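You operate a simulated robot arm through the tools that you are given. There is no shell and no other tool.

You run a simulated robot arm. Do the job below in one go: nothing can be reset, and whatever is moved stays where it is left.

TASK
Put things in order on the ledge at the gravity table. At the end: the silver dish stands where the clear jar (marked "MUNG") stood; the clear jar from the ledge at the gravity table stands where the brown clod stood; the brown clod from the ledge at the gravity table stands on top of the black belt roll; the green tall jar (marked "PAINT 1") from the ledge at the gravity table is on the red carton (marked "FUSES"); whatever was shut is shut again. Leave all else as you found it, and nothing knocked over. Set down upright: tall jar.

It is judged by the outcome, as a careful person would: the job done as asked, and still so three seconds after it is handed in. It fails if anything else is knocked over, pushed out of place, dropped, spilled or broken.

THE ROBOT
A 7-joint arm with a two-finger parallel gripper, fixed in place. Base frame: the origin is on the floor under the middle of its stand, x ahead of it, y to its left, z up; the work surface is at about z = 0.78. Units: m, rad, N and s.
With the tool pointing down near the work surface it reaches from about 0.22 to 0.68 m from the base axis. Its first joint turns from -1.152 to 1.152 rad. Payload 2.4 kg.
Tool frame: the origin (TCP) lies between the finger pads and is the grasp point; the fingertips stand 0.03 m ahead of it; z points along the fingers, y is the line along which they close. The gripper opens to 0.094 m. The fingers are 0.028 m wide and 0.01 m thick; the gripper's body (0.05 by 0.096 m) begins 0.055 m behind the TCP.
Orientation is told as [roll, pitch, yaw] about the base's x, y, z axes, in that order, counted from this pose: with the fingers straight down and closing along the base's y, the tool's x points along the base's -x, its y along +y and its z along -z.

THE INTERFACE
- The arm moves only by the tool arm_command. Its argument "steps" is a list of rows, each a list of 3 entries, a list of its own where there are three numbers: the shift along the tool's x, y, z in m, then the turn, a rotation vector about the tool's x, y, z in rad, then the gripper command, from -1 (fully open) to 1 (shut), values between in proportion. In form: [[[x, y, z], [wx, wy, wz], fingers], ...]. A call has 1 to 20 rows; each row is the pose to reach, as a shift and turn from the pose commanded when the call began, along the tool's axes at that moment. A row lasts 0.2 s, in which the tool goes at most 0.05 m and 0.15 rad; a call with a longer step from one row to the next is refused whole, and so is a gripper value outside its range. A pose out of reach is approached as far as the arm can. The call stops where the force on the tool passes 40 N (or 10 N more than at its start, if that is more) or the arm is blocked; 0.2 s more then pass. The fingers move at their own pace (about 0.153 m/s each) and stop on an object; they squeeze with about 36 N. The grip force told is the motor's: it shows also when the fingers shut on nothing. Time passes only in rows, and 0.2 s behind the last, so rows that repeat a pose let the fingers close. It gives the time, the measured TCP pose, the force on the tool (base axes), the opening and the grip force at its end, in the units of the frame above (readings bear some noise), with the torque about the TCP (base axes, N m) and any sound that the robot's microphone picked up.
- Cameras (640 x 400 px; columns grow to the right, rows downward): "scene" is fixed at [0.0368, 0.4784, 1.4313]; the picture's right is [-0.73, -0.69, 0.00], its down [-0.47, 0.50, -0.73] and it looks along [0.50, -0.53, -0.68] (base axes); focal length 329 px, centre (320, 200). "wrist" rides on the gripper at [0.076, 0.014, -0.102] in the tool frame; the picture's right is [-0.18, 0.98, 0.00], its down [-0.75, -0.14, -0.64] and it looks along [-0.63, -0.12, 0.77] (tool axes); focal length 243 px, centre (320, 200). There is no depth. A picture from a camera that has moved, and an enlarged one, comes with that camera's place and axes in the base frame and with its lens.
- capture(camera): a new picture of that camera. The clock stands still meanwhile.
- zoom(camera, box): a new picture of the part [left, top, right, bottom] of that camera's present view, enlarged. The clock stands still meanwhile.
- close_job(): hands the job in; it is judged then, once.

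Nothing tells you positions but the pictures and the camera data. Unless the task says otherwise, let go and move clear before handing in.

The tools are called after "Call:" by a JSON object that holds its "name" and its "arguments". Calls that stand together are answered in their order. arm_command: Moves the arm, as the interface text tells. Its arguments: {"type":"object","properties":{"steps":{"type":"array","items":{"type":"array"}}},"required":["steps"]} The other tools are called the same way: capture (camera) takes a picture; zoom (camera, box) takes an enlarged picture of a part of a camera's view; close_job () hands the job in.

At the start:

```text
clock: 0.0
tcp_pos: [0.3068, -0.1066, 1.1201]
tcp_rot: [0.001, -0.001, -0.001]
contact_force: [-0.8, 0.4, -0.3]
moment: [0.01, 0.02, -0.02]
gripper_width: 0.0939
finger_force: 0.1
```

scene: 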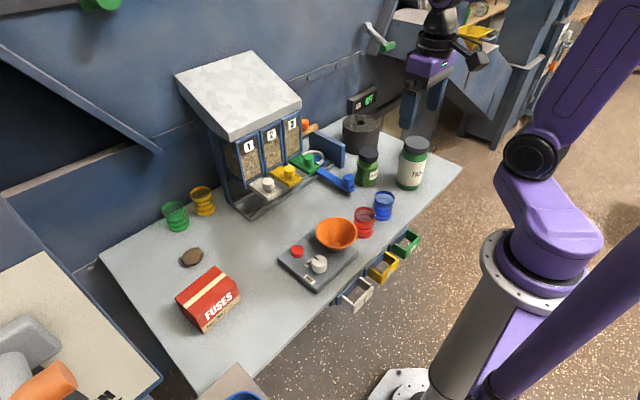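
wrist: 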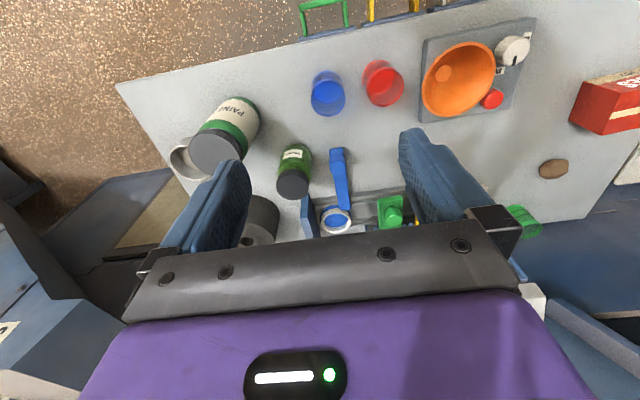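

I see a bench with a seed dispenser, cups, a scale with an orange bowl, a red FUSES carton, a brown clod, a black belt roll, and two green jars. I don't see the silver dish or the "MUNG" jar clearly yet, so I'll zoom in first.

Call:
{"name": "zoom", "arguments": {"camera": "scene", "box": [300, 80, 480, 200]}}

Call:
{"name": "zoom", "arguments": {"camera": "scene", "box": [160, 40, 340, 220]}}

Call:
{"name": "zoom", "arguments": {"camera": "scene", "box": [260, 180, 440, 320]}}

Call:
{"name": "zoom", "arguments": {"camera": "scene", "box": [100, 160, 300, 400]}}

Call:
{"name": "zoom", "arguments": {"camera": "wrist", "box": [100, 60, 420, 260]}}

Call:
{"name": "zoom", "arguments": {"camera": "scene", "box": [360, 0, 640, 160]}}

```text
3.33 times, centred on (390, 140) of scene
camera zoom: at [0.0368, 0.4784, 1.4313], right [-0.73, -0.69, 0.0], down [-0.47, 0.5, -0.73], along [0.5, -0.53, -0.68], focal length 1098 px, centre (87, 400)
```

zoom: 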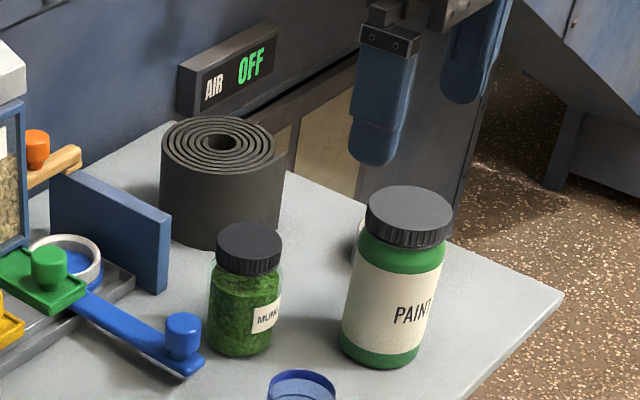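

```text
2.22 times, centred on (250, 130) of scene
camera zoom: at [0.0368, 0.4784, 1.4313], right [-0.73, -0.69, 0.0], down [-0.47, 0.5, -0.73], along [0.5, -0.53, -0.68], focal length 732 px, centre (476, 356)
```

zoom: 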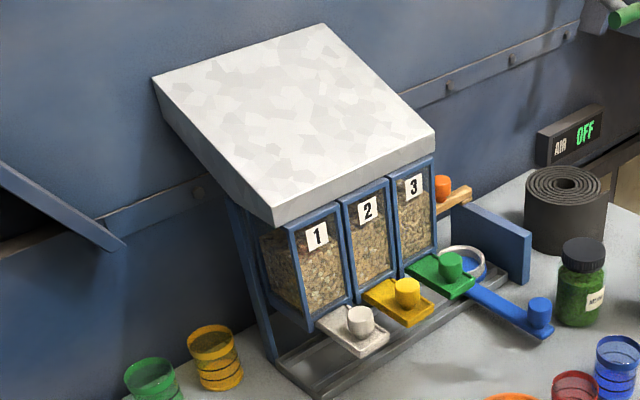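

```text
2.86 times, centred on (350, 250) of scene
camera zoom: at [0.0368, 0.4784, 1.4313], right [-0.73, -0.69, 0.0], down [-0.47, 0.5, -0.73], along [0.5, -0.53, -0.68], focal length 941 px, centre (234, 57)
```

zoom: 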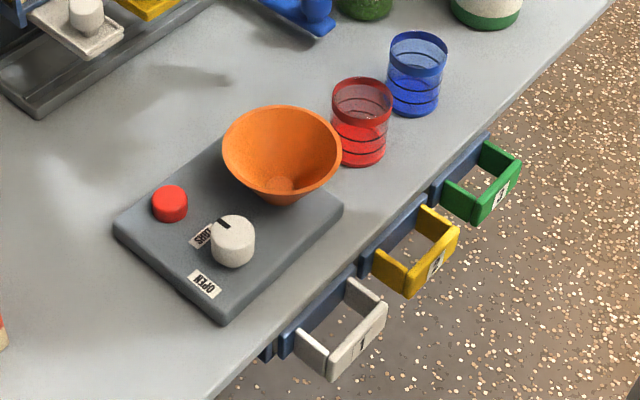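

```text
1.67 times, centred on (200, 280) of scene
camera zoom: at [0.0368, 0.4784, 1.4313], right [-0.73, -0.69, 0.0], down [-0.47, 0.5, -0.73], along [0.5, -0.53, -0.68], focal length 549 px, centre (520, 67)
```

zoom: 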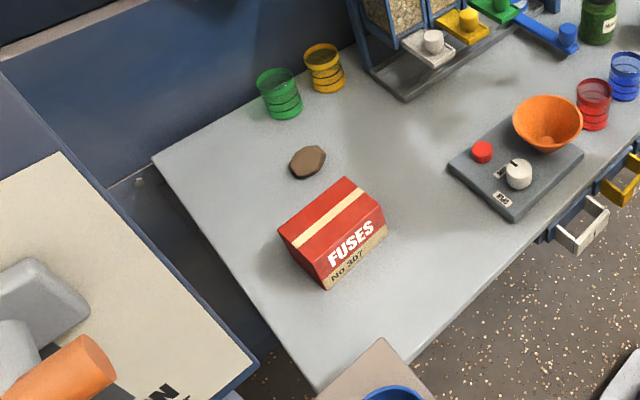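

```text
2.00 times, centred on (260, 160) of wrist
camera zoom: at [0.2312, -0.0904, 1.222], right [0.18, 0.98, 0.0], down [0.75, -0.14, 0.64], along [0.63, -0.12, -0.77], focal length 485 px, centre (440, 280)
```

zoom: 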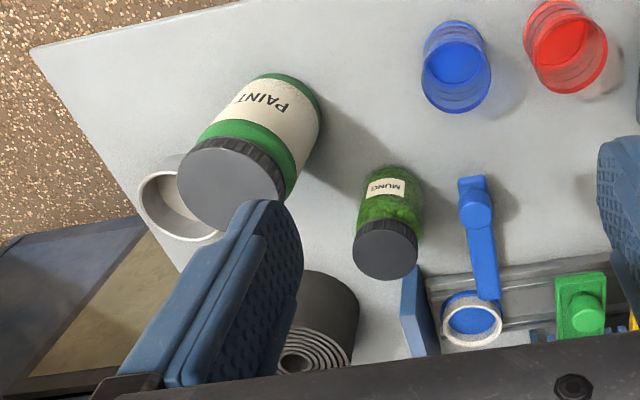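

```text
2.29 times, centred on (500, 80) of scene
camera zoom: at [0.0368, 0.4784, 1.4313], right [-0.73, -0.69, 0.0], down [-0.47, 0.5, -0.73], along [0.5, -0.53, -0.68], focal length 753 px, centre (-91, 474)
```

zoom: 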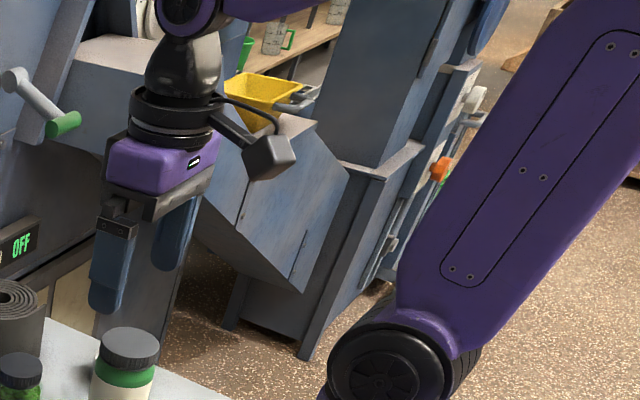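

The dish appears to sit behind the PAINT jar near the right-hand table end, but there is also a silver ring by the blue lever. I'll move the arm high to the right to look with the wrist camera.

Call:
{"name": "arm_command", "arguments": {"steps": [[[0.0, -0.045, 0.0], [0, 0, 0], -1], [[0.0, -0.09, 0.0], [0, 0, 0], -1], [[0.0, -0.135, 0.0], [0, 0, 0], -1], [[0.0, -0.175, 0.0], [0, 0, 0], -1], [[0.0, -0.175, 0.0], [0, 0, 0], -1]]}}

Call:
{"name": "capture", "arguments": {"camera": "wrist"}}

Call:
{"name": "capture", "arguments": {"camera": "scene"}}

```text
clock: 1.2
tcp_pos: [0.3072, -0.2797, 1.1176]
tcp_rot: [-0.002, 0.0, 0.0]
contact_force: [0.6, 0.3, 0.1]
moment: [0.01, -0.05, -0.02]
gripper_width: 0.0945
finger_force: 0.0
```

```text
taken
camera wrist: at [0.2309, -0.2643, 1.2207], right [0.18, 0.98, 0.0], down [0.75, -0.14, 0.64], along [0.63, -0.12, -0.77], focal length 243 px, centre (320, 200)
```

wrist: 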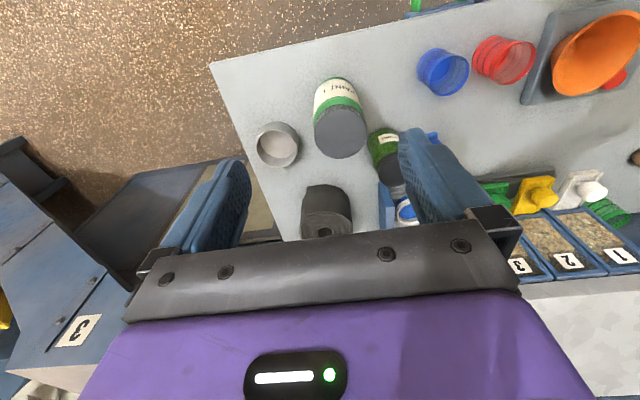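

```text
taken
```

scene: 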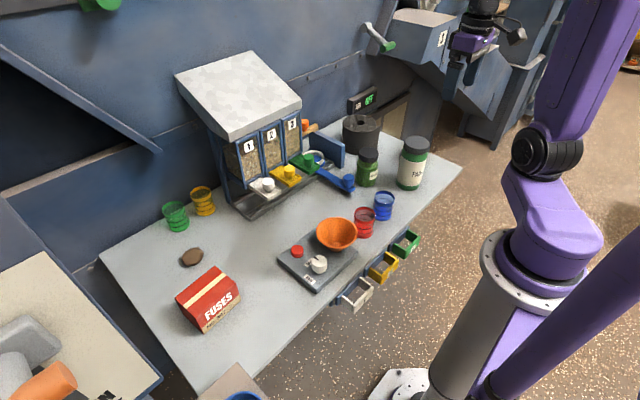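

The dish near the table's right end is now visible as a grey open dish. I'll zoom in on it, and on the lever ring.

Call:
{"name": "zoom", "arguments": {"camera": "wrist", "box": [200, 60, 440, 250]}}

Call:
{"name": "zoom", "arguments": {"camera": "wrist", "box": [230, 100, 330, 180]}}

```text
2.11 times, centred on (320, 155) of wrist
camera zoom: at [0.2309, -0.2643, 1.2207], right [0.18, 0.98, 0.0], down [0.75, -0.14, 0.64], along [0.63, -0.12, -0.77], focal length 511 px, centre (320, 295)
```

zoom: 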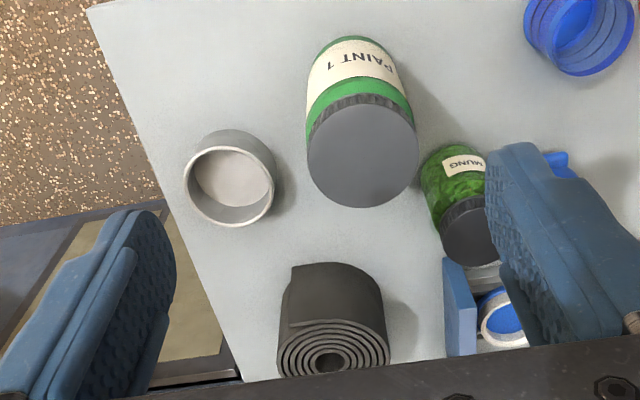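

```text
5.00 times, centred on (280, 140) of wrist
camera zoom: at [0.2309, -0.2643, 1.2207], right [0.18, 0.98, 0.0], down [0.75, -0.14, 0.64], along [0.63, -0.12, -0.77], focal length 1213 px, centre (520, 500)
```

zoom: 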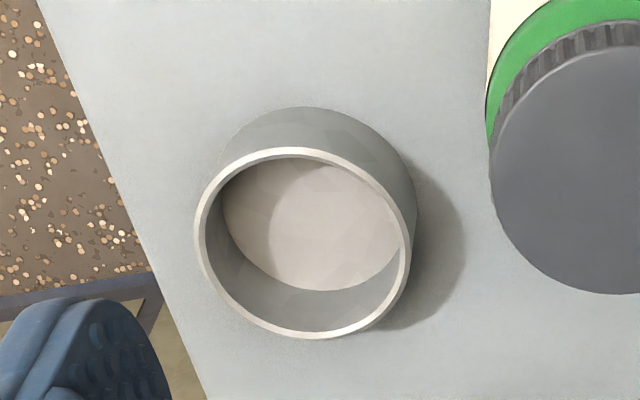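

The silver dish is at about (0.43, -0.38), standing empty, PAINT jar at about (0.37, -0.265), MUNG jar at about (0.465, -0.187), and belt roll at about (0.62, -0.33). Next I swing left, staying high, to inspect the clod and the FUSES carton.

Call:
{"name": "arm_command", "arguments": {"steps": [[[0, 0.048, 0], [0, 0, 0], -1], [[0, 0.096, 0], [0, 0, 0], -1], [[0, 0.144, 0], [0, 0, 0], -1], [[0, 0.192, 0], [0, 0, 0], -1], [[0, 0.24, 0], [0, 0, 0], -1], [[0, 0.288, 0], [0, 0, 0], -1], [[0, 0.336, 0], [0, 0, 0], -1], [[0, 0.384, 0], [0, 0, 0], -1], [[0, 0.432, 0], [0, 0, 0], -1], [[0, 0.48, 0], [0, 0, 0], -1], [[0, 0.528, 0], [0, 0, 0], -1], [[0, 0.57, 0], [0, 0, 0], -1], [[0, 0.57, 0], [0, 0, 0], -1]]}}

Call:
{"name": "capture", "arguments": {"camera": "wrist"}}

```text
clock: 4.0
tcp_pos: [0.3065, 0.2902, 1.1181]
tcp_rot: [0.001, 0.002, 0.0]
contact_force: [0.3, -0.2, 0.0]
moment: [0.01, -0.01, 0.0]
gripper_width: 0.094
finger_force: 0.0
```

```text
taken
camera wrist: at [0.2302, 0.3058, 1.2204], right [0.18, 0.98, 0.0], down [0.75, -0.14, 0.64], along [0.63, -0.12, -0.77], focal length 243 px, centre (320, 200)
```

wrist: 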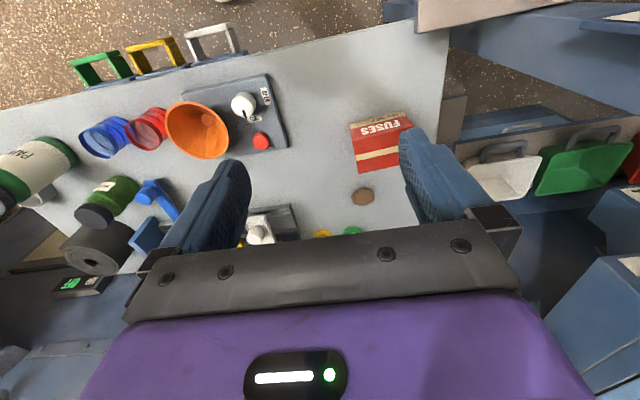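

Call:
{"name": "zoom", "arguments": {"camera": "wrist", "box": [330, 90, 450, 215]}}

Call:
{"name": "zoom", "arguments": {"camera": "wrist", "box": [40, 90, 240, 280]}}

Call:
{"name": "zoom", "arguments": {"camera": "scene", "box": [150, 220, 270, 350]}}

```text
3.20 times, centred on (390, 152) of wrist
camera zoom: at [0.2302, 0.3058, 1.2204], right [0.18, 0.98, 0.0], down [0.75, -0.14, 0.64], along [0.63, -0.12, -0.77], focal length 776 px, centre (96, 352)
```

zoom: 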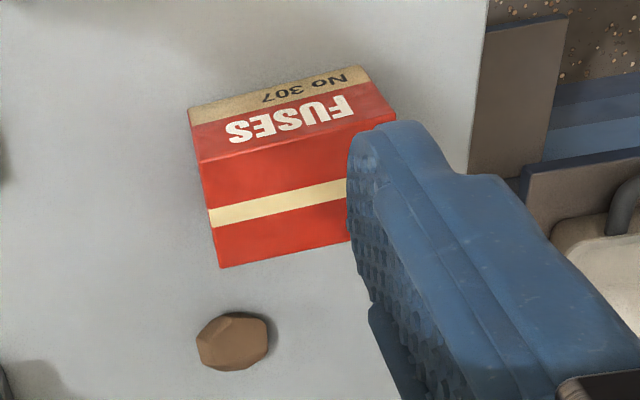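

```text
2.11 times, centred on (140, 185) of wrist
camera zoom: at [0.2302, 0.3058, 1.2204], right [0.18, 0.98, 0.0], down [0.75, -0.14, 0.64], along [0.63, -0.12, -0.77], focal length 511 px, centre (699, 232)
```

zoom: 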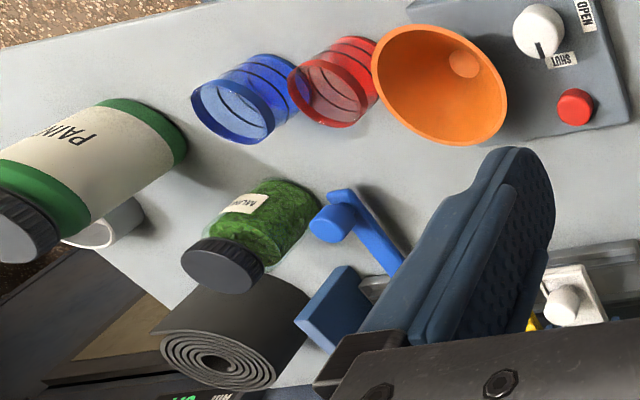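

```text
3.08 times, centred on (210, 285) of scene
camera zoom: at [0.0368, 0.4785, 1.4313], right [-0.73, -0.69, 0.0], down [-0.47, 0.5, -0.73], along [0.5, -0.53, -0.68], focal length 1013 px, centre (658, -62)
```

zoom: 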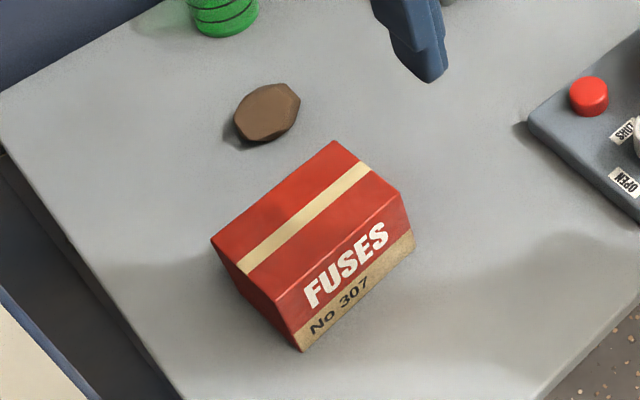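

The clod sits at about (0.594, 0.336) and is about 5 cm across. The carton's top is centred near (0.45, 0.373) at z≈0.85. I'll approach above the clod with yaw along the arm's radial line and check the reach.

Call:
{"name": "arm_command", "arguments": {"steps": [[[-0.036, 0.006, 0.0], [0, 0, -0.06], -1], [[-0.072, 0.012, 0.0], [0, 0, -0.12], -1], [[-0.108, 0.018, 0.01], [0, 0, -0.18], -1], [[-0.144, 0.024, 0.03], [0, 0, -0.25], -1], [[-0.18, 0.03, 0.05], [0, 0, -0.32], -1], [[-0.216, 0.036, 0.07], [0, 0, -0.39], -1], [[-0.252, 0.042, 0.09], [0, 0, -0.45], -1], [[-0.282, 0.047, 0.11], [0, 0, -0.51], -1], [[-0.282, 0.047, 0.14], [0, 0, -0.51], -1], [[-0.282, 0.047, 0.14], [0, 0, -0.51], -1]]}}

Call:
{"name": "capture", "arguments": {"camera": "wrist"}}

Call:
{"name": "capture", "arguments": {"camera": "scene"}}

```text
clock: 6.2
tcp_pos: [0.5905, 0.3349, 0.9801]
tcp_rot: [-0.001, 0.0, 0.509]
contact_force: [1.1, 0.6, 0.0]
moment: [-0.03, 0.02, -0.01]
gripper_width: 0.0943
finger_force: 0.1
```

```text
taken
camera wrist: at [0.5162, 0.3121, 1.0827], right [-0.32, 0.95, 0.0], down [0.73, 0.25, 0.64], along [0.61, 0.2, -0.77], focal length 243 px, centre (320, 200)
```

wrist: 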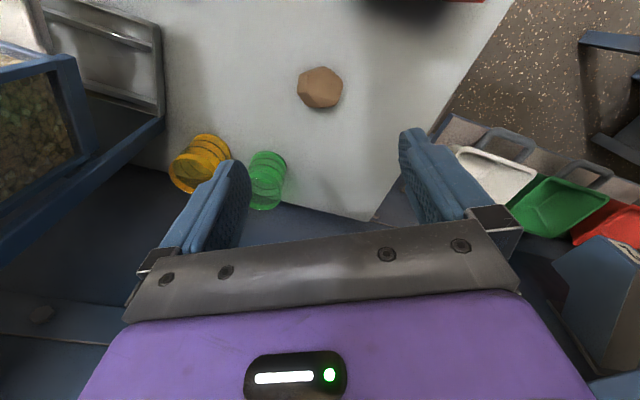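

```text
taken
```

scene: 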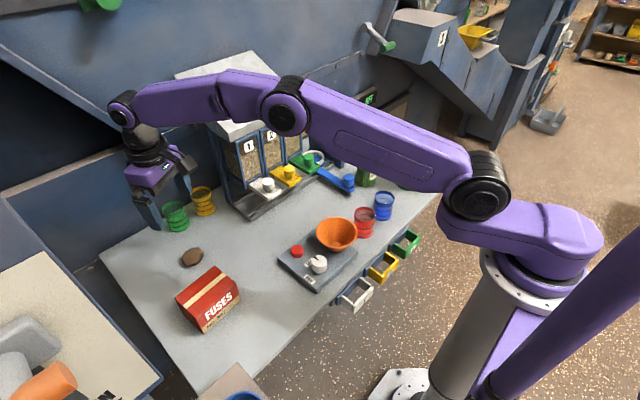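

The reach is fine here. I'll zoom in on the clod to fix its shape and centre before descending.

Call:
{"name": "zoom", "arguments": {"camera": "wrist", "box": [270, 50, 370, 125]}}

Call:
{"name": "zoom", "arguments": {"camera": "scene", "box": [160, 225, 240, 285]}}

```text
5.33 times, centred on (320, 88) of wrist
camera zoom: at [0.5162, 0.3121, 1.0827], right [-0.32, 0.95, 0.0], down [0.73, 0.25, 0.64], along [0.61, 0.2, -0.77], focal length 1294 px, centre (320, 800)
```

zoom: 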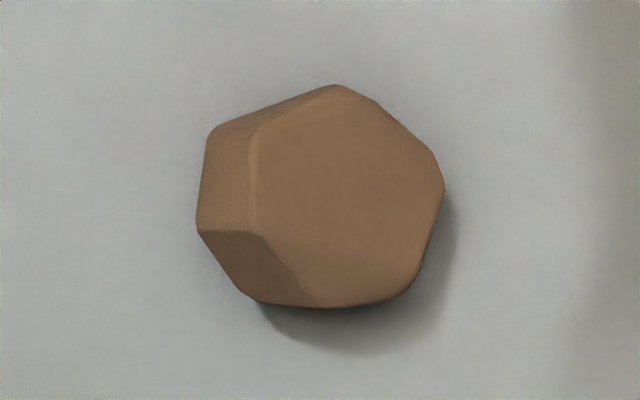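

```text
6.67 times, centred on (200, 255) of scene
camera zoom: at [0.0369, 0.4784, 1.4313], right [-0.73, -0.69, 0.0], down [-0.47, 0.5, -0.73], along [0.5, -0.53, -0.68], focal length 2195 px, centre (1120, -167)
```

zoom: 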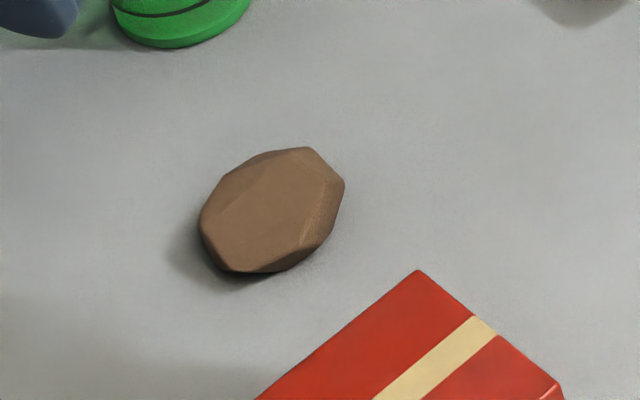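

The clod has a flat top and is roughly 5 cm wide, centred at about (0.590, 0.337), right under the tool. I'll descend most of the way and check.

Call:
{"name": "arm_command", "arguments": {"steps": [[[0, 0, 0.035], [0, 0, 0], -1], [[0, 0, 0.07], [0, 0, 0], -1], [[0, 0, 0.1], [0, 0, 0], -1], [[0, 0, 0.125], [0, 0, 0], -1], [[0, 0, 0.125], [0, 0, 0], -1]]}}

Call:
{"name": "capture", "arguments": {"camera": "wrist"}}

Call:
{"name": "zoom", "arguments": {"camera": "scene", "box": [120, 190, 280, 310]}}

```text
clock: 7.4
tcp_pos: [0.5905, 0.3358, 0.8538]
tcp_rot: [0.0, 0.001, 0.51]
contact_force: [-0.2, -0.5, 0.0]
moment: [0.0, -0.02, 0.0]
gripper_width: 0.094
finger_force: 0.1
```

```text
taken
camera wrist: at [0.5159, 0.3126, 0.9561], right [-0.32, 0.95, 0.0], down [0.73, 0.24, 0.64], along [0.61, 0.21, -0.77], focal length 243 px, centre (320, 200)
```

wrist: 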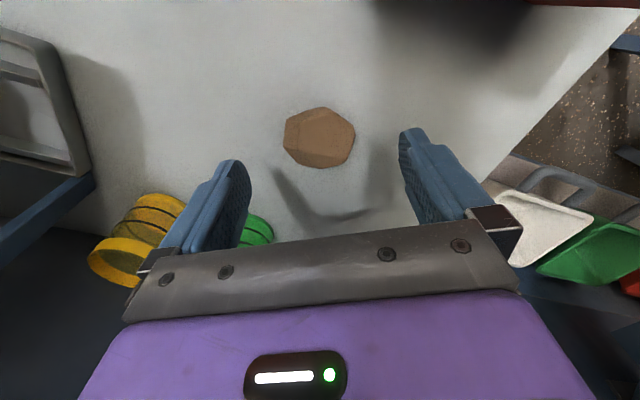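

```text
3.33 times, centred on (200, 250) of scene
camera zoom: at [0.0368, 0.4784, 1.4313], right [-0.73, -0.69, 0.0], down [-0.47, 0.5, -0.73], along [0.5, -0.53, -0.68], focal length 1098 px, centre (720, 33)
```

zoom: 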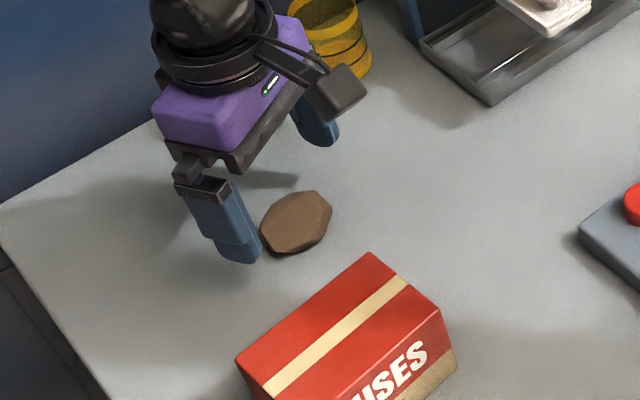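

The clod is centred between the open fingers. I'll go down the last 4 cm and close.

Call:
{"name": "arm_command", "arguments": {"steps": [[[0, 0, 0.02], [0, 0, 0], -1], [[0, 0, 0.032], [0, 0, 0], -1], [[0, 0, 0.039], [0, 0, 0], -1], [[0, 0, 0.039], [0, 0, 0], -0.3], [[0, 0, 0.039], [0, 0, 0], 0.2], [[0, 0, 0.039], [0, 0, 0], 0.6], [[0, 0, 0.039], [0, 0, 0], 1], [[0, 0, 0.039], [0, 0, 0], 1]]}}

Call:
{"name": "capture", "arguments": {"camera": "wrist"}}

```text
clock: 9.2
tcp_pos: [0.5901, 0.3351, 0.8162]
tcp_rot: [0.001, 0.001, 0.508]
contact_force: [0.0, -0.4, -0.7]
moment: [0.03, 0.0, -0.03]
gripper_width: 0.0518
finger_force: 35.8
```

```text
taken
camera wrist: at [0.5161, 0.3122, 0.9181], right [-0.32, 0.95, 0.0], down [0.73, 0.24, 0.64], along [0.61, 0.2, -0.77], focal length 243 px, centre (320, 200)
```

wrist: 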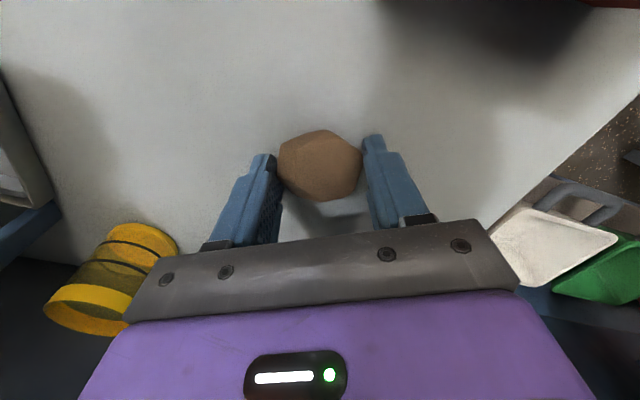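

The clod is gripped at about 52 mm. I'll lift it gently and check that it's holding.

Call:
{"name": "arm_command", "arguments": {"steps": [[[0, 0, -0.015], [0, 0, 0], 1], [[0, 0, -0.04], [0, 0, 0], 1], [[0, 0, -0.08], [0, 0, 0], 1], [[0, 0, -0.12], [0, 0, 0], 1], [[0, 0, -0.16], [0, 0, 0], 1], [[0, 0, -0.16], [0, 0, 0], 1]]}}

Call:
{"name": "capture", "arguments": {"camera": "wrist"}}

Call:
{"name": "zoom", "arguments": {"camera": "scene", "box": [80, 110, 260, 290]}}

```text
clock: 10.6
tcp_pos: [0.5894, 0.3353, 0.9763]
tcp_rot: [0.0, -0.001, 0.511]
contact_force: [-0.2, -0.4, -1.0]
moment: [-0.04, -0.01, 0.0]
gripper_width: 0.0
finger_force: 33.2
```

```text
taken
camera wrist: at [0.5158, 0.3117, 1.0789], right [-0.32, 0.95, 0.0], down [0.73, 0.24, 0.64], along [0.61, 0.2, -0.77], focal length 243 px, centre (320, 200)
```

wrist: 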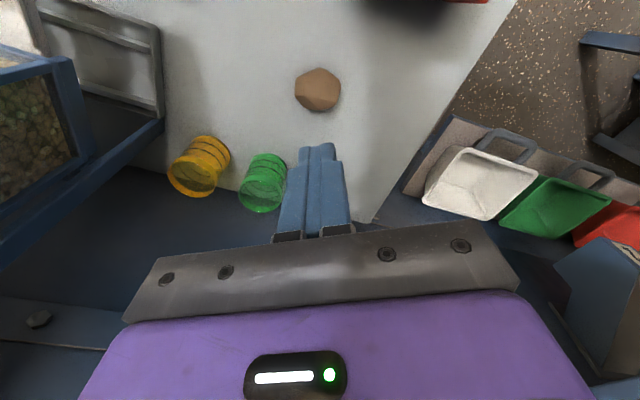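

```text
2.22 times, centred on (170, 200) of scene
camera zoom: at [0.0368, 0.4784, 1.4313], right [-0.73, -0.69, 0.0], down [-0.47, 0.5, -0.73], along [0.5, -0.53, -0.68], focal length 732 px, centre (653, 200)
```

zoom: 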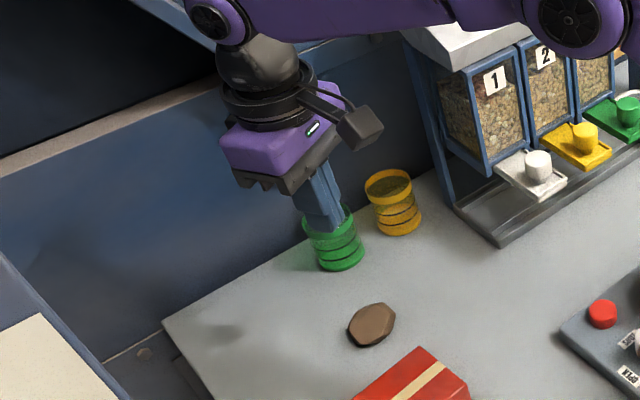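

The clod slipped out at the start of the lift and stayed where it was; I gripped too high on its sloping sides. I'll look at its faces again to choose a better angle and a lower grip.

Call:
{"name": "zoom", "arguments": {"camera": "wrist", "box": [268, 50, 368, 125]}}

Call:
{"name": "zoom", "arguments": {"camera": "scene", "box": [170, 235, 215, 275]}}

```text
5.33 times, centred on (318, 88) of wrist
camera zoom: at [0.5158, 0.3117, 1.0789], right [-0.32, 0.95, 0.0], down [0.73, 0.24, 0.64], along [0.61, 0.2, -0.77], focal length 1294 px, centre (331, 800)
```

zoom: 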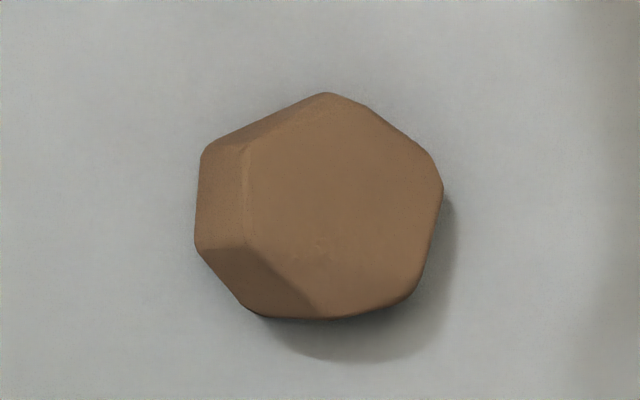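

```text
10.00 times, centred on (192, 255) of scene
camera zoom: at [0.0368, 0.4784, 1.4313], right [-0.73, -0.69, 0.0], down [-0.47, 0.5, -0.73], along [0.5, -0.53, -0.68], focal length 3293 px, centre (1595, -350)
```

zoom: 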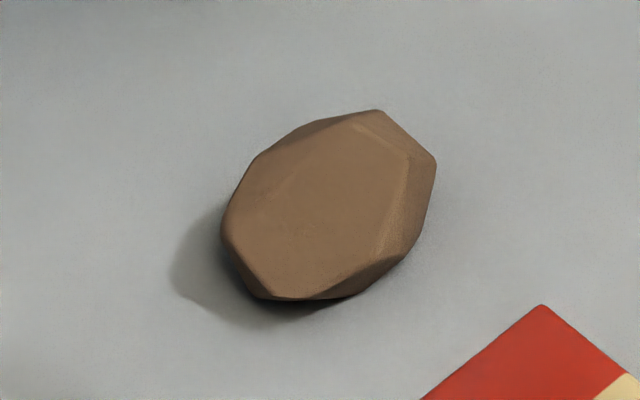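

The clod's outline has one well-matched pair of parallel edges, about 42 mm apart, across the diagonal. I'll open and yaw the gripper to about -0.79 rad so the fingers close on those.

Call:
{"name": "arm_command", "arguments": {"steps": [[[0, 0, 0], [0, 0, 0.13], -0.5], [[0, 0, 0], [0, 0, 0.26], -1], [[0, 0, 0], [0, 0, 0.39], -1], [[0, 0, 0], [0, 0, 0.52], -1], [[0, 0, 0], [0, 0, 0.65], -1], [[0, 0, 0], [0, 0, 0.78], -1], [[0, 0, 0], [0, 0, 0.91], -1], [[0, 0, 0], [0, 0, 1.04], -1], [[0, 0, 0], [0, 0, 1.17], -1], [[0, 0, 0], [0, 0, 1.3], -1], [[0, 0, 0], [0, 0, 1.3], -1]]}}

Call:
{"name": "capture", "arguments": {"camera": "wrist"}}

```text
clock: 13.0
tcp_pos: [0.5889, 0.3353, 0.9753]
tcp_rot: [-0.001, 0.001, -0.79]
contact_force: [0.3, 1.0, -0.5]
moment: [-0.02, 0.01, 0.0]
gripper_width: 0.0941
finger_force: 0.0
```

```text
taken
camera wrist: at [0.5458, 0.4018, 1.0779], right [0.83, 0.56, 0.0], down [0.43, -0.64, 0.64], along [0.36, -0.53, -0.77], focal length 243 px, centre (320, 200)
```

wrist: 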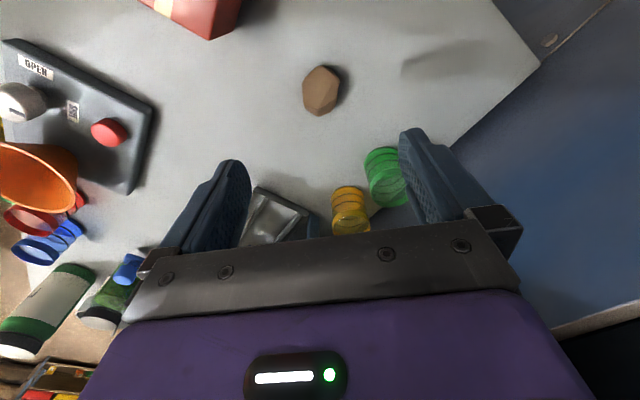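

Call:
{"name": "zoom", "arguments": {"camera": "wrist", "box": [270, 50, 370, 130]}}

```text
5.00 times, centred on (320, 90) of wrist
camera zoom: at [0.5458, 0.4018, 1.0779], right [0.83, 0.56, 0.0], down [0.43, -0.64, 0.64], along [0.36, -0.53, -0.77], focal length 1213 px, centre (320, 750)
```

zoom: 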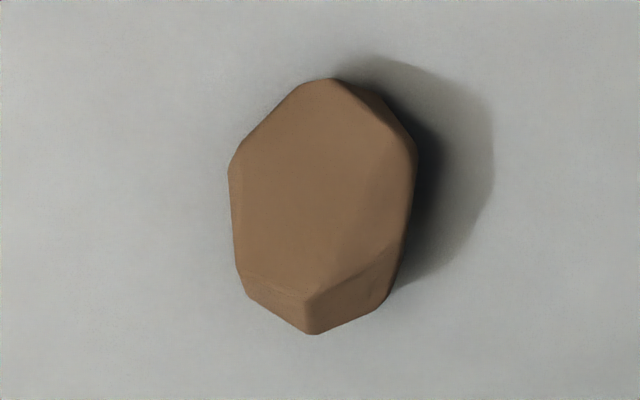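

The clod lies lengthwise now, about 37–42 mm between its side edges. I'll turn a touch more, descend lower than before (fingertips just above the table) and close.

Call:
{"name": "arm_command", "arguments": {"steps": [[[0, 0.002, 0.04], [0, 0, 0.1], -1], [[0, 0.002, 0.08], [0, 0, 0.15], -1], [[0, 0.002, 0.11], [0, 0, 0.15], -1], [[0, 0.002, 0.135], [0, 0, 0.15], -1], [[0, 0.002, 0.15], [0, 0, 0.15], -1], [[0, 0.002, 0.158], [0, 0, 0.15], -1], [[0, 0.002, 0.163], [0, 0, 0.15], -1], [[0, 0.002, 0.165], [0, 0, 0.15], -1], [[0, 0.002, 0.165], [0, 0, 0.15], -1]]}}

Call:
{"name": "capture", "arguments": {"camera": "wrist"}}

```text
clock: 15.0
tcp_pos: [0.5911, 0.3354, 0.8111]
tcp_rot: [-0.001, 0.001, -0.94]
contact_force: [-0.4, -0.3, -0.1]
moment: [0.03, 0.05, -0.05]
gripper_width: 0.0941
finger_force: 0.1
```

```text
taken
camera wrist: at [0.5575, 0.4078, 0.9133], right [0.9, 0.43, 0.0], down [0.33, -0.69, 0.64], along [0.28, -0.58, -0.77], focal length 243 px, centre (320, 200)
```

wrist: 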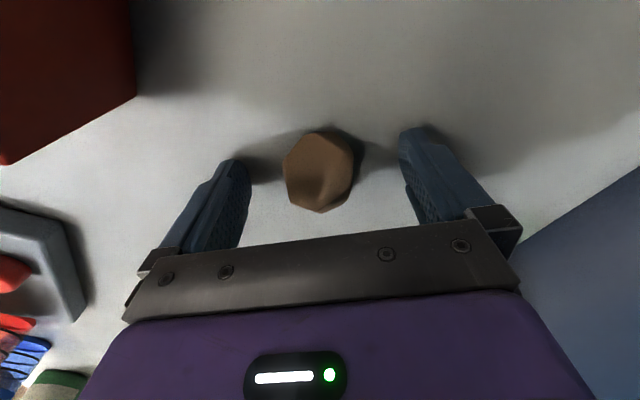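

The clod is centred between the fingers, with the tips about 1 mm off the table. Closing now.

Call:
{"name": "arm_command", "arguments": {"steps": [[[0, 0, 0.001], [0, 0, 0], -0.5], [[0, 0, 0.001], [0, 0, 0], 0.0], [[0, 0, 0.001], [0, 0, 0], 0.4], [[0, 0, 0.001], [0, 0, 0], 0.8], [[0, 0, 0.001], [0, 0, 0], 1], [[0, 0, 0.001], [0, 0, 0], 1]]}}

Call:
{"name": "arm_command", "arguments": {"steps": [[[0, 0, -0.005], [0, 0, 0], 1], [[0, 0, -0.012], [0, 0, 0], 1], [[0, 0, -0.02], [0, 0, 0], 1], [[0, 0, -0.02], [0, 0, 0], 1]]}}

Call:
{"name": "capture", "arguments": {"camera": "wrist"}}

```text
clock: 16.4
tcp_pos: [0.5907, 0.3374, 0.8096]
tcp_rot: [0.001, -0.001, -0.94]
contact_force: [-1.5, -1.4, 7.7]
moment: [-0.13, 0.19, 0.02]
gripper_width: 0.0404
finger_force: 35.9
```

```text
clock: 17.4
tcp_pos: [0.5926, 0.337, 0.8307]
tcp_rot: [0.0, -0.001, -0.941]
contact_force: [-0.3, -0.8, -0.2]
moment: [-0.03, 0.01, 0.0]
gripper_width: 0.0399
finger_force: 35.7
```

```text
taken
camera wrist: at [0.558, 0.4086, 0.9327], right [0.9, 0.43, 0.0], down [0.33, -0.69, 0.64], along [0.28, -0.58, -0.77], focal length 243 px, centre (320, 200)
```

wrist: 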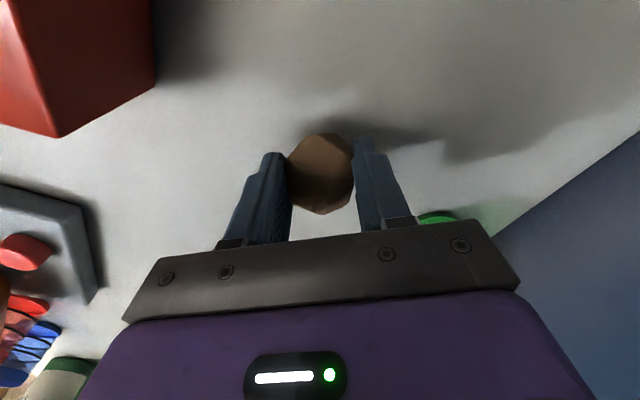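

The clod is held firmly. I'll lift it, retract toward the base, and check the hold again.

Call:
{"name": "arm_command", "arguments": {"steps": [[[0, 0, -0.03], [0, 0, 0], 1], [[0, 0, -0.07], [0, 0, 0], 1], [[0, 0, -0.11], [0, 0, 0], 1], [[0, 0, -0.15], [0, 0, 0], 1], [[0, 0, -0.17], [0, 0, 0], 1], [[-0.0015, -0.0366, -0.18], [0, 0, 0], 1], [[-0.003, -0.0732, -0.19], [0, 0, 0], 1], [[-0.0046, -0.11, -0.2], [0, 0, 0], 1], [[-0.006, -0.1465, -0.205], [0, 0, 0], 1], [[-0.0077, -0.183, -0.21], [0, 0, 0], 1], [[-0.0092, -0.2197, -0.22], [0, 0, 0], 1], [[-0.0092, -0.2197, -0.22], [0, 0, 0], 1]]}}

Call:
{"name": "capture", "arguments": {"camera": "wrist"}}

```text
clock: 20.0
tcp_pos: [0.4191, 0.1997, 1.0466]
tcp_rot: [0.001, 0.0, -0.942]
contact_force: [-0.6, -0.4, -0.9]
moment: [-0.02, 0.02, -0.01]
gripper_width: 0.04
finger_force: 36.6
```

```text
taken
camera wrist: at [0.3854, 0.2712, 1.1493], right [0.9, 0.43, 0.0], down [0.33, -0.69, 0.64], along [0.28, -0.58, -0.77], focal length 243 px, centre (320, 200)
```

wrist: 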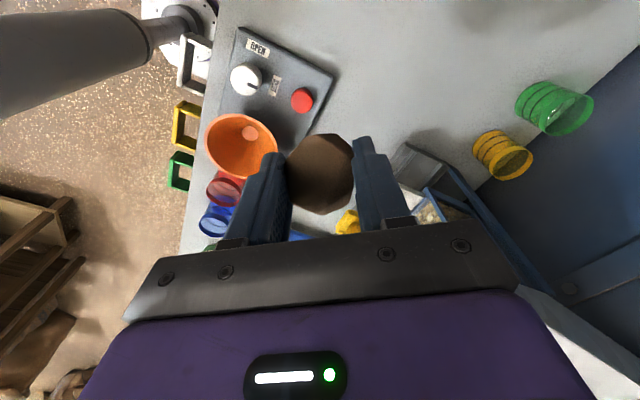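

The clod is holding well. Now I'll carry it across in front of the dispenser to the belt roll's side, turning the gripper along the radial direction.

Call:
{"name": "arm_command", "arguments": {"steps": [[[-0.0359, -0.0262, 0], [0, 0, -0.05], 1], [[-0.0718, -0.0524, 0], [0, 0, -0.1], 1], [[-0.1077, -0.0786, 0], [0, 0, -0.15], 1], [[-0.1436, -0.1048, 0], [0, 0, -0.2], 1], [[-0.1795, -0.131, 0], [0, 0, -0.25], 1], [[-0.2154, -0.1572, 0], [0, 0, -0.3], 1], [[-0.2513, -0.1834, 0], [0, 0, -0.35], 1], [[-0.2872, -0.2097, 0], [0, 0, -0.4], 1], [[-0.323, -0.2359, 0], [0, 0, -0.44], 1], [[-0.3585, -0.2247, 0], [0, 0, -0.44], 1], [[-0.394, -0.2134, 0], [0, 0, -0.44], 1], [[-0.4295, -0.2022, 0], [0, 0, -0.44], 1], [[-0.465, -0.191, 0], [0, 0, -0.44], 1], [[-0.5004, -0.1797, 0], [0, 0, -0.44], 1], [[-0.5004, -0.1797, 0], [0, 0, -0.44], 1]]}}

Call:
{"name": "capture", "arguments": {"camera": "wrist"}}

Call:
{"name": "capture", "arguments": {"camera": "scene"}}

```text
clock: 23.2
tcp_pos: [0.5682, -0.3092, 1.05]
tcp_rot: [0.0, 0.002, -0.499]
contact_force: [1.0, -0.2, -0.2]
moment: [0.02, 0.0, -0.04]
gripper_width: 0.0397
finger_force: 36.1
```

```text
taken
camera wrist: at [0.5083, -0.2592, 1.1516], right [0.63, 0.77, 0.0], down [0.59, -0.49, 0.64], along [0.5, -0.41, -0.77], focal length 243 px, centre (320, 200)
```

wrist: 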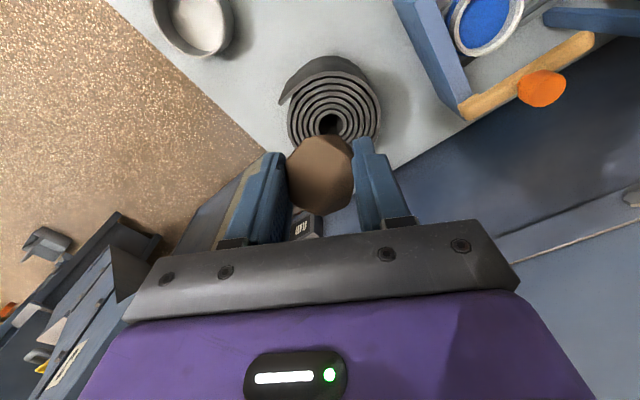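

```text
taken
```

scene: 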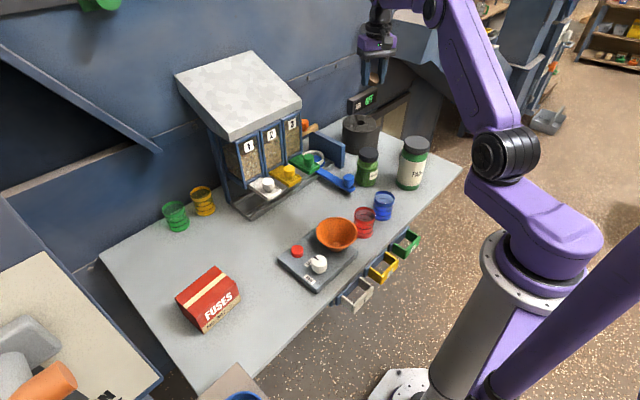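

The roll's top centre triangulates to about (0.608, -0.324) at z≈0.87, and the clod is still held. I'll move above it and descend to just short of contact.

Call:
{"name": "arm_command", "arguments": {"steps": [[[-0.02, 0.003, 0.02], [0, 0, 0], 1], [[-0.0403, 0.0055, 0.04], [0, 0, 0], 1], [[-0.0403, 0.0055, 0.07], [0, 0, 0], 1], [[-0.0403, 0.0055, 0.095], [0, 0, 0], 1], [[-0.0403, 0.0055, 0.11], [0, 0, 0], 1], [[-0.0403, 0.0055, 0.11], [0, 0, 0], 1]]}}

Call:
{"name": "capture", "arguments": {"camera": "wrist"}}

Call:
{"name": "zoom", "arguments": {"camera": "scene", "box": [310, 60, 430, 180]}}

```text
clock: 24.6
tcp_pos: [0.6067, -0.3253, 0.9394]
tcp_rot: [0.0, -0.001, -0.499]
contact_force: [-0.3, -0.3, 0.1]
moment: [-0.04, 0.0, 0.0]
gripper_width: 0.0398
finger_force: 36.3
```

```text
taken
camera wrist: at [0.5458, -0.2748, 1.0415], right [0.63, 0.77, 0.0], down [0.59, -0.48, 0.64], along [0.5, -0.41, -0.77], focal length 243 px, centre (320, 200)
```

wrist: 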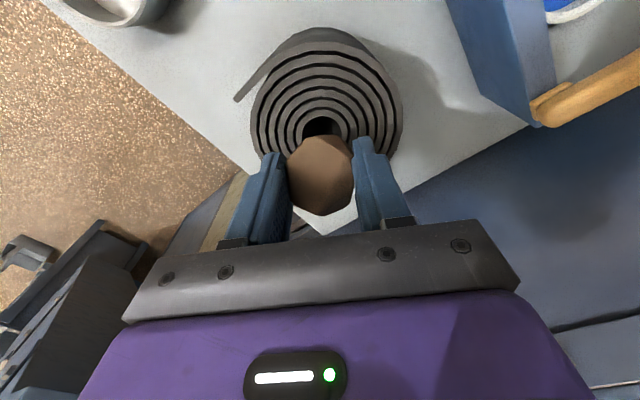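

```text
3.33 times, centred on (370, 120) of scene
camera zoom: at [0.0369, 0.4784, 1.4313], right [-0.73, -0.69, 0.0], down [-0.47, 0.5, -0.73], along [0.5, -0.53, -0.68], focal length 1098 px, centre (153, 467)
```

zoom: 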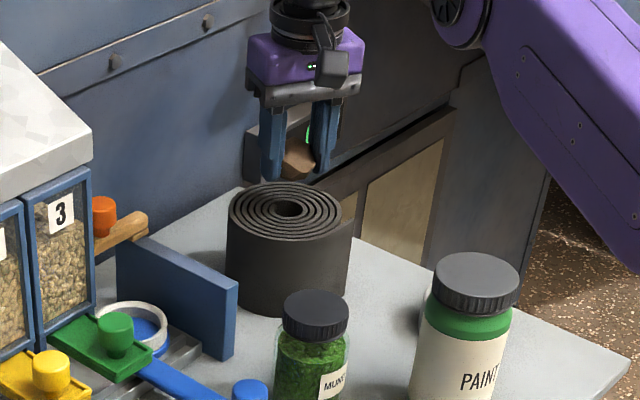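

The clod is centred over the roll, whose top is at z≈0.874. I'll lower it in small steps, watching the force.

Call:
{"name": "arm_command", "arguments": {"steps": [[[0, 0, 0.012], [0, 0, 0], 1], [[0, 0, 0.022], [0, 0, 0], 1], [[0, 0, 0.028], [0, 0, 0], 1], [[0, 0, 0.028], [0, 0, 0], 1]]}}

Call:
{"name": "arm_command", "arguments": {"steps": [[[0, 0, 0.002], [0, 0, 0], 1], [[0, 0, 0.004], [0, 0, 0], 1], [[0, 0, 0.004], [0, 0, 0], 1]]}}

Call:
{"name": "capture", "arguments": {"camera": "wrist"}}

Call:
{"name": "zoom", "arguments": {"camera": "scene", "box": [310, 60, 430, 180]}}

```text
clock: 25.6
tcp_pos: [0.6056, -0.3251, 0.9121]
tcp_rot: [0.0, 0.001, -0.499]
contact_force: [0.3, -0.1, -0.4]
moment: [0.02, 0.01, 0.0]
gripper_width: 0.0395
finger_force: 36.1
```

```text
clock: 26.4
tcp_pos: [0.6064, -0.3239, 0.9066]
tcp_rot: [0.0, 0.0, -0.499]
contact_force: [-0.3, 0.0, -0.6]
moment: [0.01, -0.03, 0.0]
gripper_width: 0.0392
finger_force: 36.1
```

```text
taken
camera wrist: at [0.5463, -0.274, 1.0096], right [0.63, 0.77, 0.0], down [0.59, -0.49, 0.64], along [0.5, -0.41, -0.77], focal length 243 px, centre (320, 200)
```

wrist: 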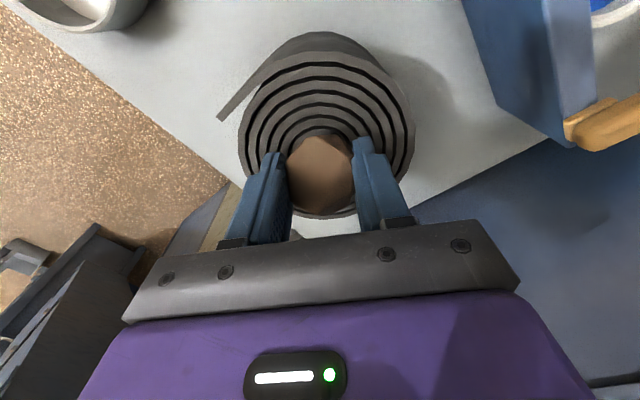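

```text
3.33 times, centred on (370, 120) of scene
camera zoom: at [0.0369, 0.4784, 1.4313], right [-0.73, -0.69, 0.0], down [-0.47, 0.5, -0.73], along [0.5, -0.53, -0.68], focal length 1098 px, centre (153, 467)
```

zoom: 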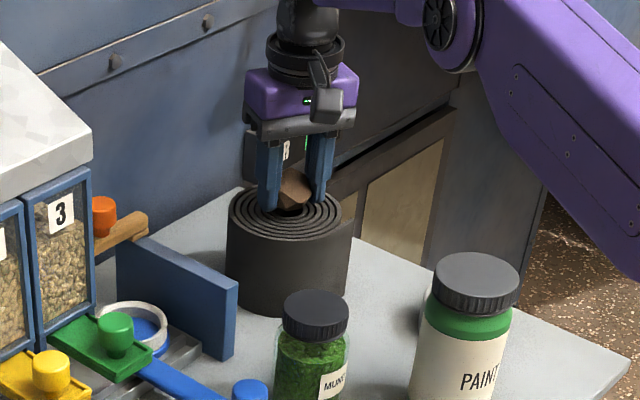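

It looks about to touch. I'll continue in 2 mm steps.

Call:
{"name": "arm_command", "arguments": {"steps": [[[0, 0, 0.001], [0, 0, 0], 1], [[0, 0, 0.002], [0, 0, 0], 1], [[0, 0, 0.002], [0, 0, 0], 1]]}}

Call:
{"name": "arm_command", "arguments": {"steps": [[[0, 0, 0.001], [0, 0, 0], 1], [[0, 0, 0.002], [0, 0, 0], 1], [[0, 0, 0.002], [0, 0, 0], 1]]}}

```text
clock: 27.2
tcp_pos: [0.6066, -0.3241, 0.905]
tcp_rot: [0.001, -0.001, -0.498]
contact_force: [0.1, 0.6, -1.2]
moment: [0.06, 0.02, 0.01]
gripper_width: 0.0392
finger_force: 36.1
```

```text
clock: 28.0
tcp_pos: [0.607, -0.3247, 0.9014]
tcp_rot: [-0.001, 0.001, -0.498]
contact_force: [-0.1, -0.9, -0.2]
moment: [0.0, 0.0, -0.02]
gripper_width: 0.0395
finger_force: 35.9
```

Call:
{"name": "arm_command", "arguments": {"steps": [[[0, 0, 0.001], [0, 0, 0], 1], [[0, 0, 0.002], [0, 0, 0], 1], [[0, 0, 0.002], [0, 0, 0], 1]]}}

Call:
{"name": "zoom", "arguments": {"camera": "scene", "box": [340, 90, 400, 150]}}

```text
clock: 28.8
tcp_pos: [0.6062, -0.3239, 0.9015]
tcp_rot: [-0.001, 0.0, -0.5]
contact_force: [-0.5, 0.1, 0.6]
moment: [0.0, 0.02, -0.03]
gripper_width: 0.0392
finger_force: 36.1
```

```text
6.67 times, centred on (370, 120) of scene
camera zoom: at [0.0368, 0.4785, 1.4313], right [-0.73, -0.69, 0.0], down [-0.47, 0.5, -0.73], along [0.5, -0.53, -0.68], focal length 2195 px, centre (-13, 733)
```

zoom: 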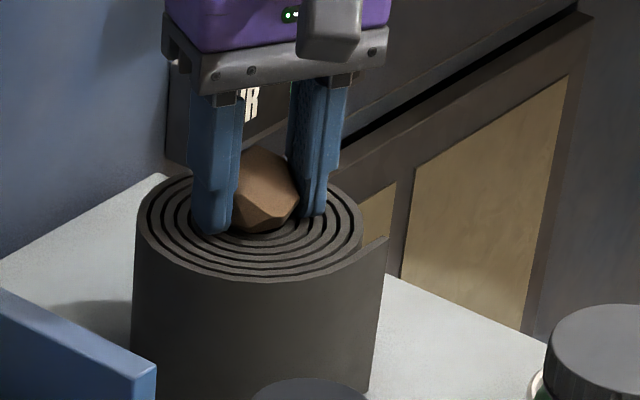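

Very near contact. One or two more small steps.

Call:
{"name": "arm_command", "arguments": {"steps": [[[0, 0, 0.001], [0, 0, 0], 1], [[0, 0, 0.002], [0, 0, 0], 1], [[0, 0, 0.002], [0, 0, 0], 1]]}}

Call:
{"name": "arm_command", "arguments": {"steps": [[[0, 0, 0.001], [0, 0, 0], 1], [[0, 0, 0.0015], [0, 0, 0], 1], [[0, 0, 0.0015], [0, 0, 0], 1]]}}

```text
clock: 29.6
tcp_pos: [0.6066, -0.3248, 0.8995]
tcp_rot: [0.0, -0.003, -0.499]
contact_force: [-1.6, 1.8, 11.0]
moment: [-0.12, 0.02, 0.01]
gripper_width: 0.0392
finger_force: 36.2
```

```text
clock: 30.4
tcp_pos: [0.6075, -0.3229, 0.9]
tcp_rot: [-0.001, -0.004, -0.499]
contact_force: [2.1, 0.8, 25.9]
moment: [-0.23, 0.05, 0.04]
gripper_width: 0.0396
finger_force: 35.7
```

Contact is made. I'll ease off about 1.5 mm and open the fingers gently.

Call:
{"name": "arm_command", "arguments": {"steps": [[[0, 0, -0.0015], [0, 0, 0], 1], [[0, 0, -0.0018], [0, 0, 0], 0.1], [[0, 0, -0.0018], [0, 0, 0], -0.05], [[0, 0, -0.0018], [0, 0, 0], -0.2], [[0, 0, -0.0018], [0, 0, 0], -0.4], [[0, 0, -0.0018], [0, 0, 0], -0.5], [[0, 0, -0.0018], [0, 0, 0], -0.5]]}}

Call:
{"name": "zoom", "arguments": {"camera": "scene", "box": [340, 90, 400, 150]}}

Call:
{"name": "capture", "arguments": {"camera": "wrist"}}

```text
clock: 32.0
tcp_pos: [0.6042, -0.3265, 0.9001]
tcp_rot: [-0.002, -0.002, -0.506]
contact_force: [-9.9, -0.5, 22.0]
moment: [0.67, -0.13, 0.07]
gripper_width: 0.0674
finger_force: 0.1
```

```text
6.67 times, centred on (370, 120) of scene
camera zoom: at [0.0362, 0.4786, 1.4313], right [-0.73, -0.69, 0.0], down [-0.47, 0.5, -0.73], along [0.5, -0.53, -0.68], focal length 2195 px, centre (-13, 733)
```

zoom: 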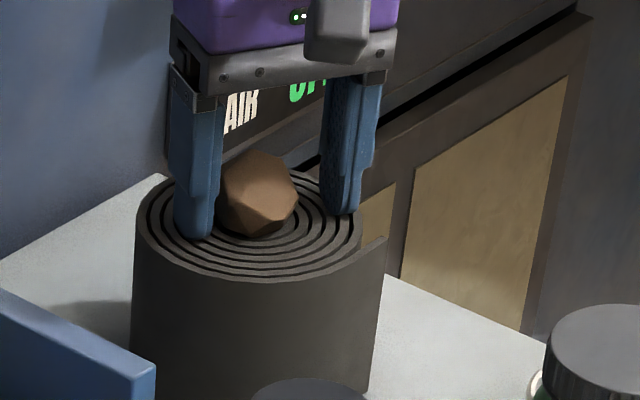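

```text
taken
camera wrist: at [0.5444, -0.2761, 1.0028], right [0.64, 0.77, 0.0], down [0.59, -0.49, 0.64], along [0.49, -0.41, -0.77], focal length 243 px, centre (320, 200)
```

wrist: 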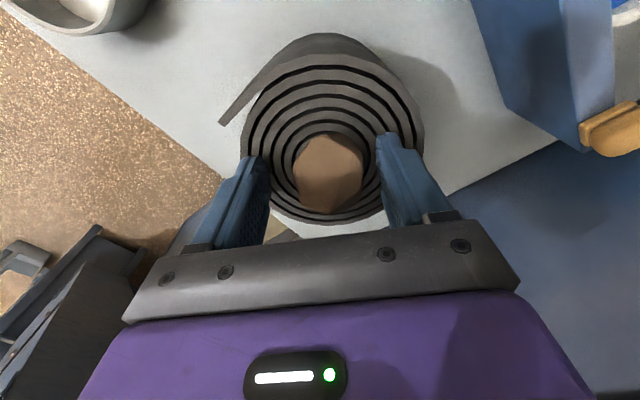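

The clod is released and rests on the roll; the fingertips are lightly pressing the roll top. I'll rise straight up slowly and check.

Call:
{"name": "arm_command", "arguments": {"steps": [[[0, 0, -0.003], [0, 0, 0], -0.5], [[0, 0, -0.006], [0, 0, 0], -0.5], [[0, 0, -0.01], [0, 0, 0], -0.5], [[0, 0, -0.02], [0, 0, 0], -0.5], [[0, 0, -0.04], [0, 0, 0], -0.5], [[0, 0, -0.08], [0, 0, 0], -0.5], [[0, 0, -0.12], [0, 0, 0], -0.5], [[0, 0, -0.15], [0, 0, 0], -0.5]]}}

Call:
{"name": "zoom", "arguments": {"camera": "scene", "box": [310, 60, 430, 180]}}

Call:
{"name": "capture", "arguments": {"camera": "wrist"}}

```text
clock: 33.8
tcp_pos: [0.6007, -0.3213, 1.048]
tcp_rot: [0.001, -0.001, -0.502]
contact_force: [0.0, -0.3, -0.1]
moment: [0.01, 0.02, -0.03]
gripper_width: 0.0704
finger_force: 0.2
out of reach, approached as far as the arm can: row 8
```

```text
3.33 times, centred on (370, 120) of scene
camera zoom: at [0.0368, 0.4784, 1.4313], right [-0.73, -0.69, 0.0], down [-0.47, 0.5, -0.73], along [0.5, -0.53, -0.68], focal length 1098 px, centre (153, 467)
```

zoom: 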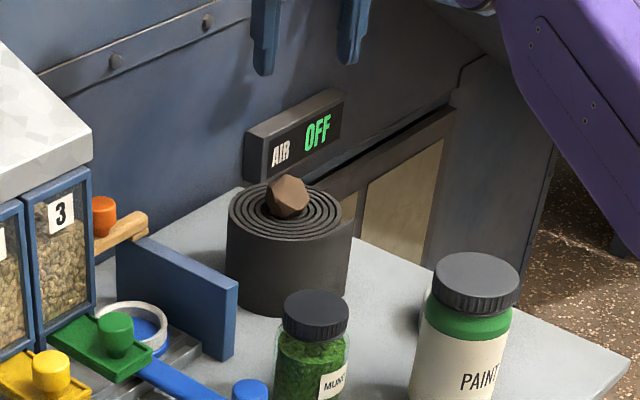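

```text
taken
camera wrist: at [0.5409, -0.2693, 1.1513], right [0.63, 0.77, 0.0], down [0.59, -0.49, 0.64], along [0.5, -0.41, -0.77], focal length 243 px, centre (320, 200)
```

wrist: 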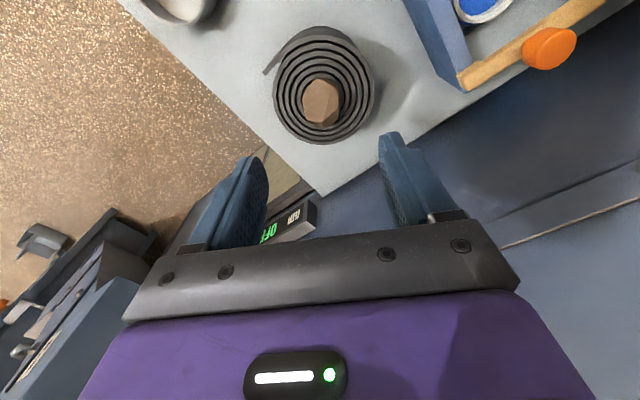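

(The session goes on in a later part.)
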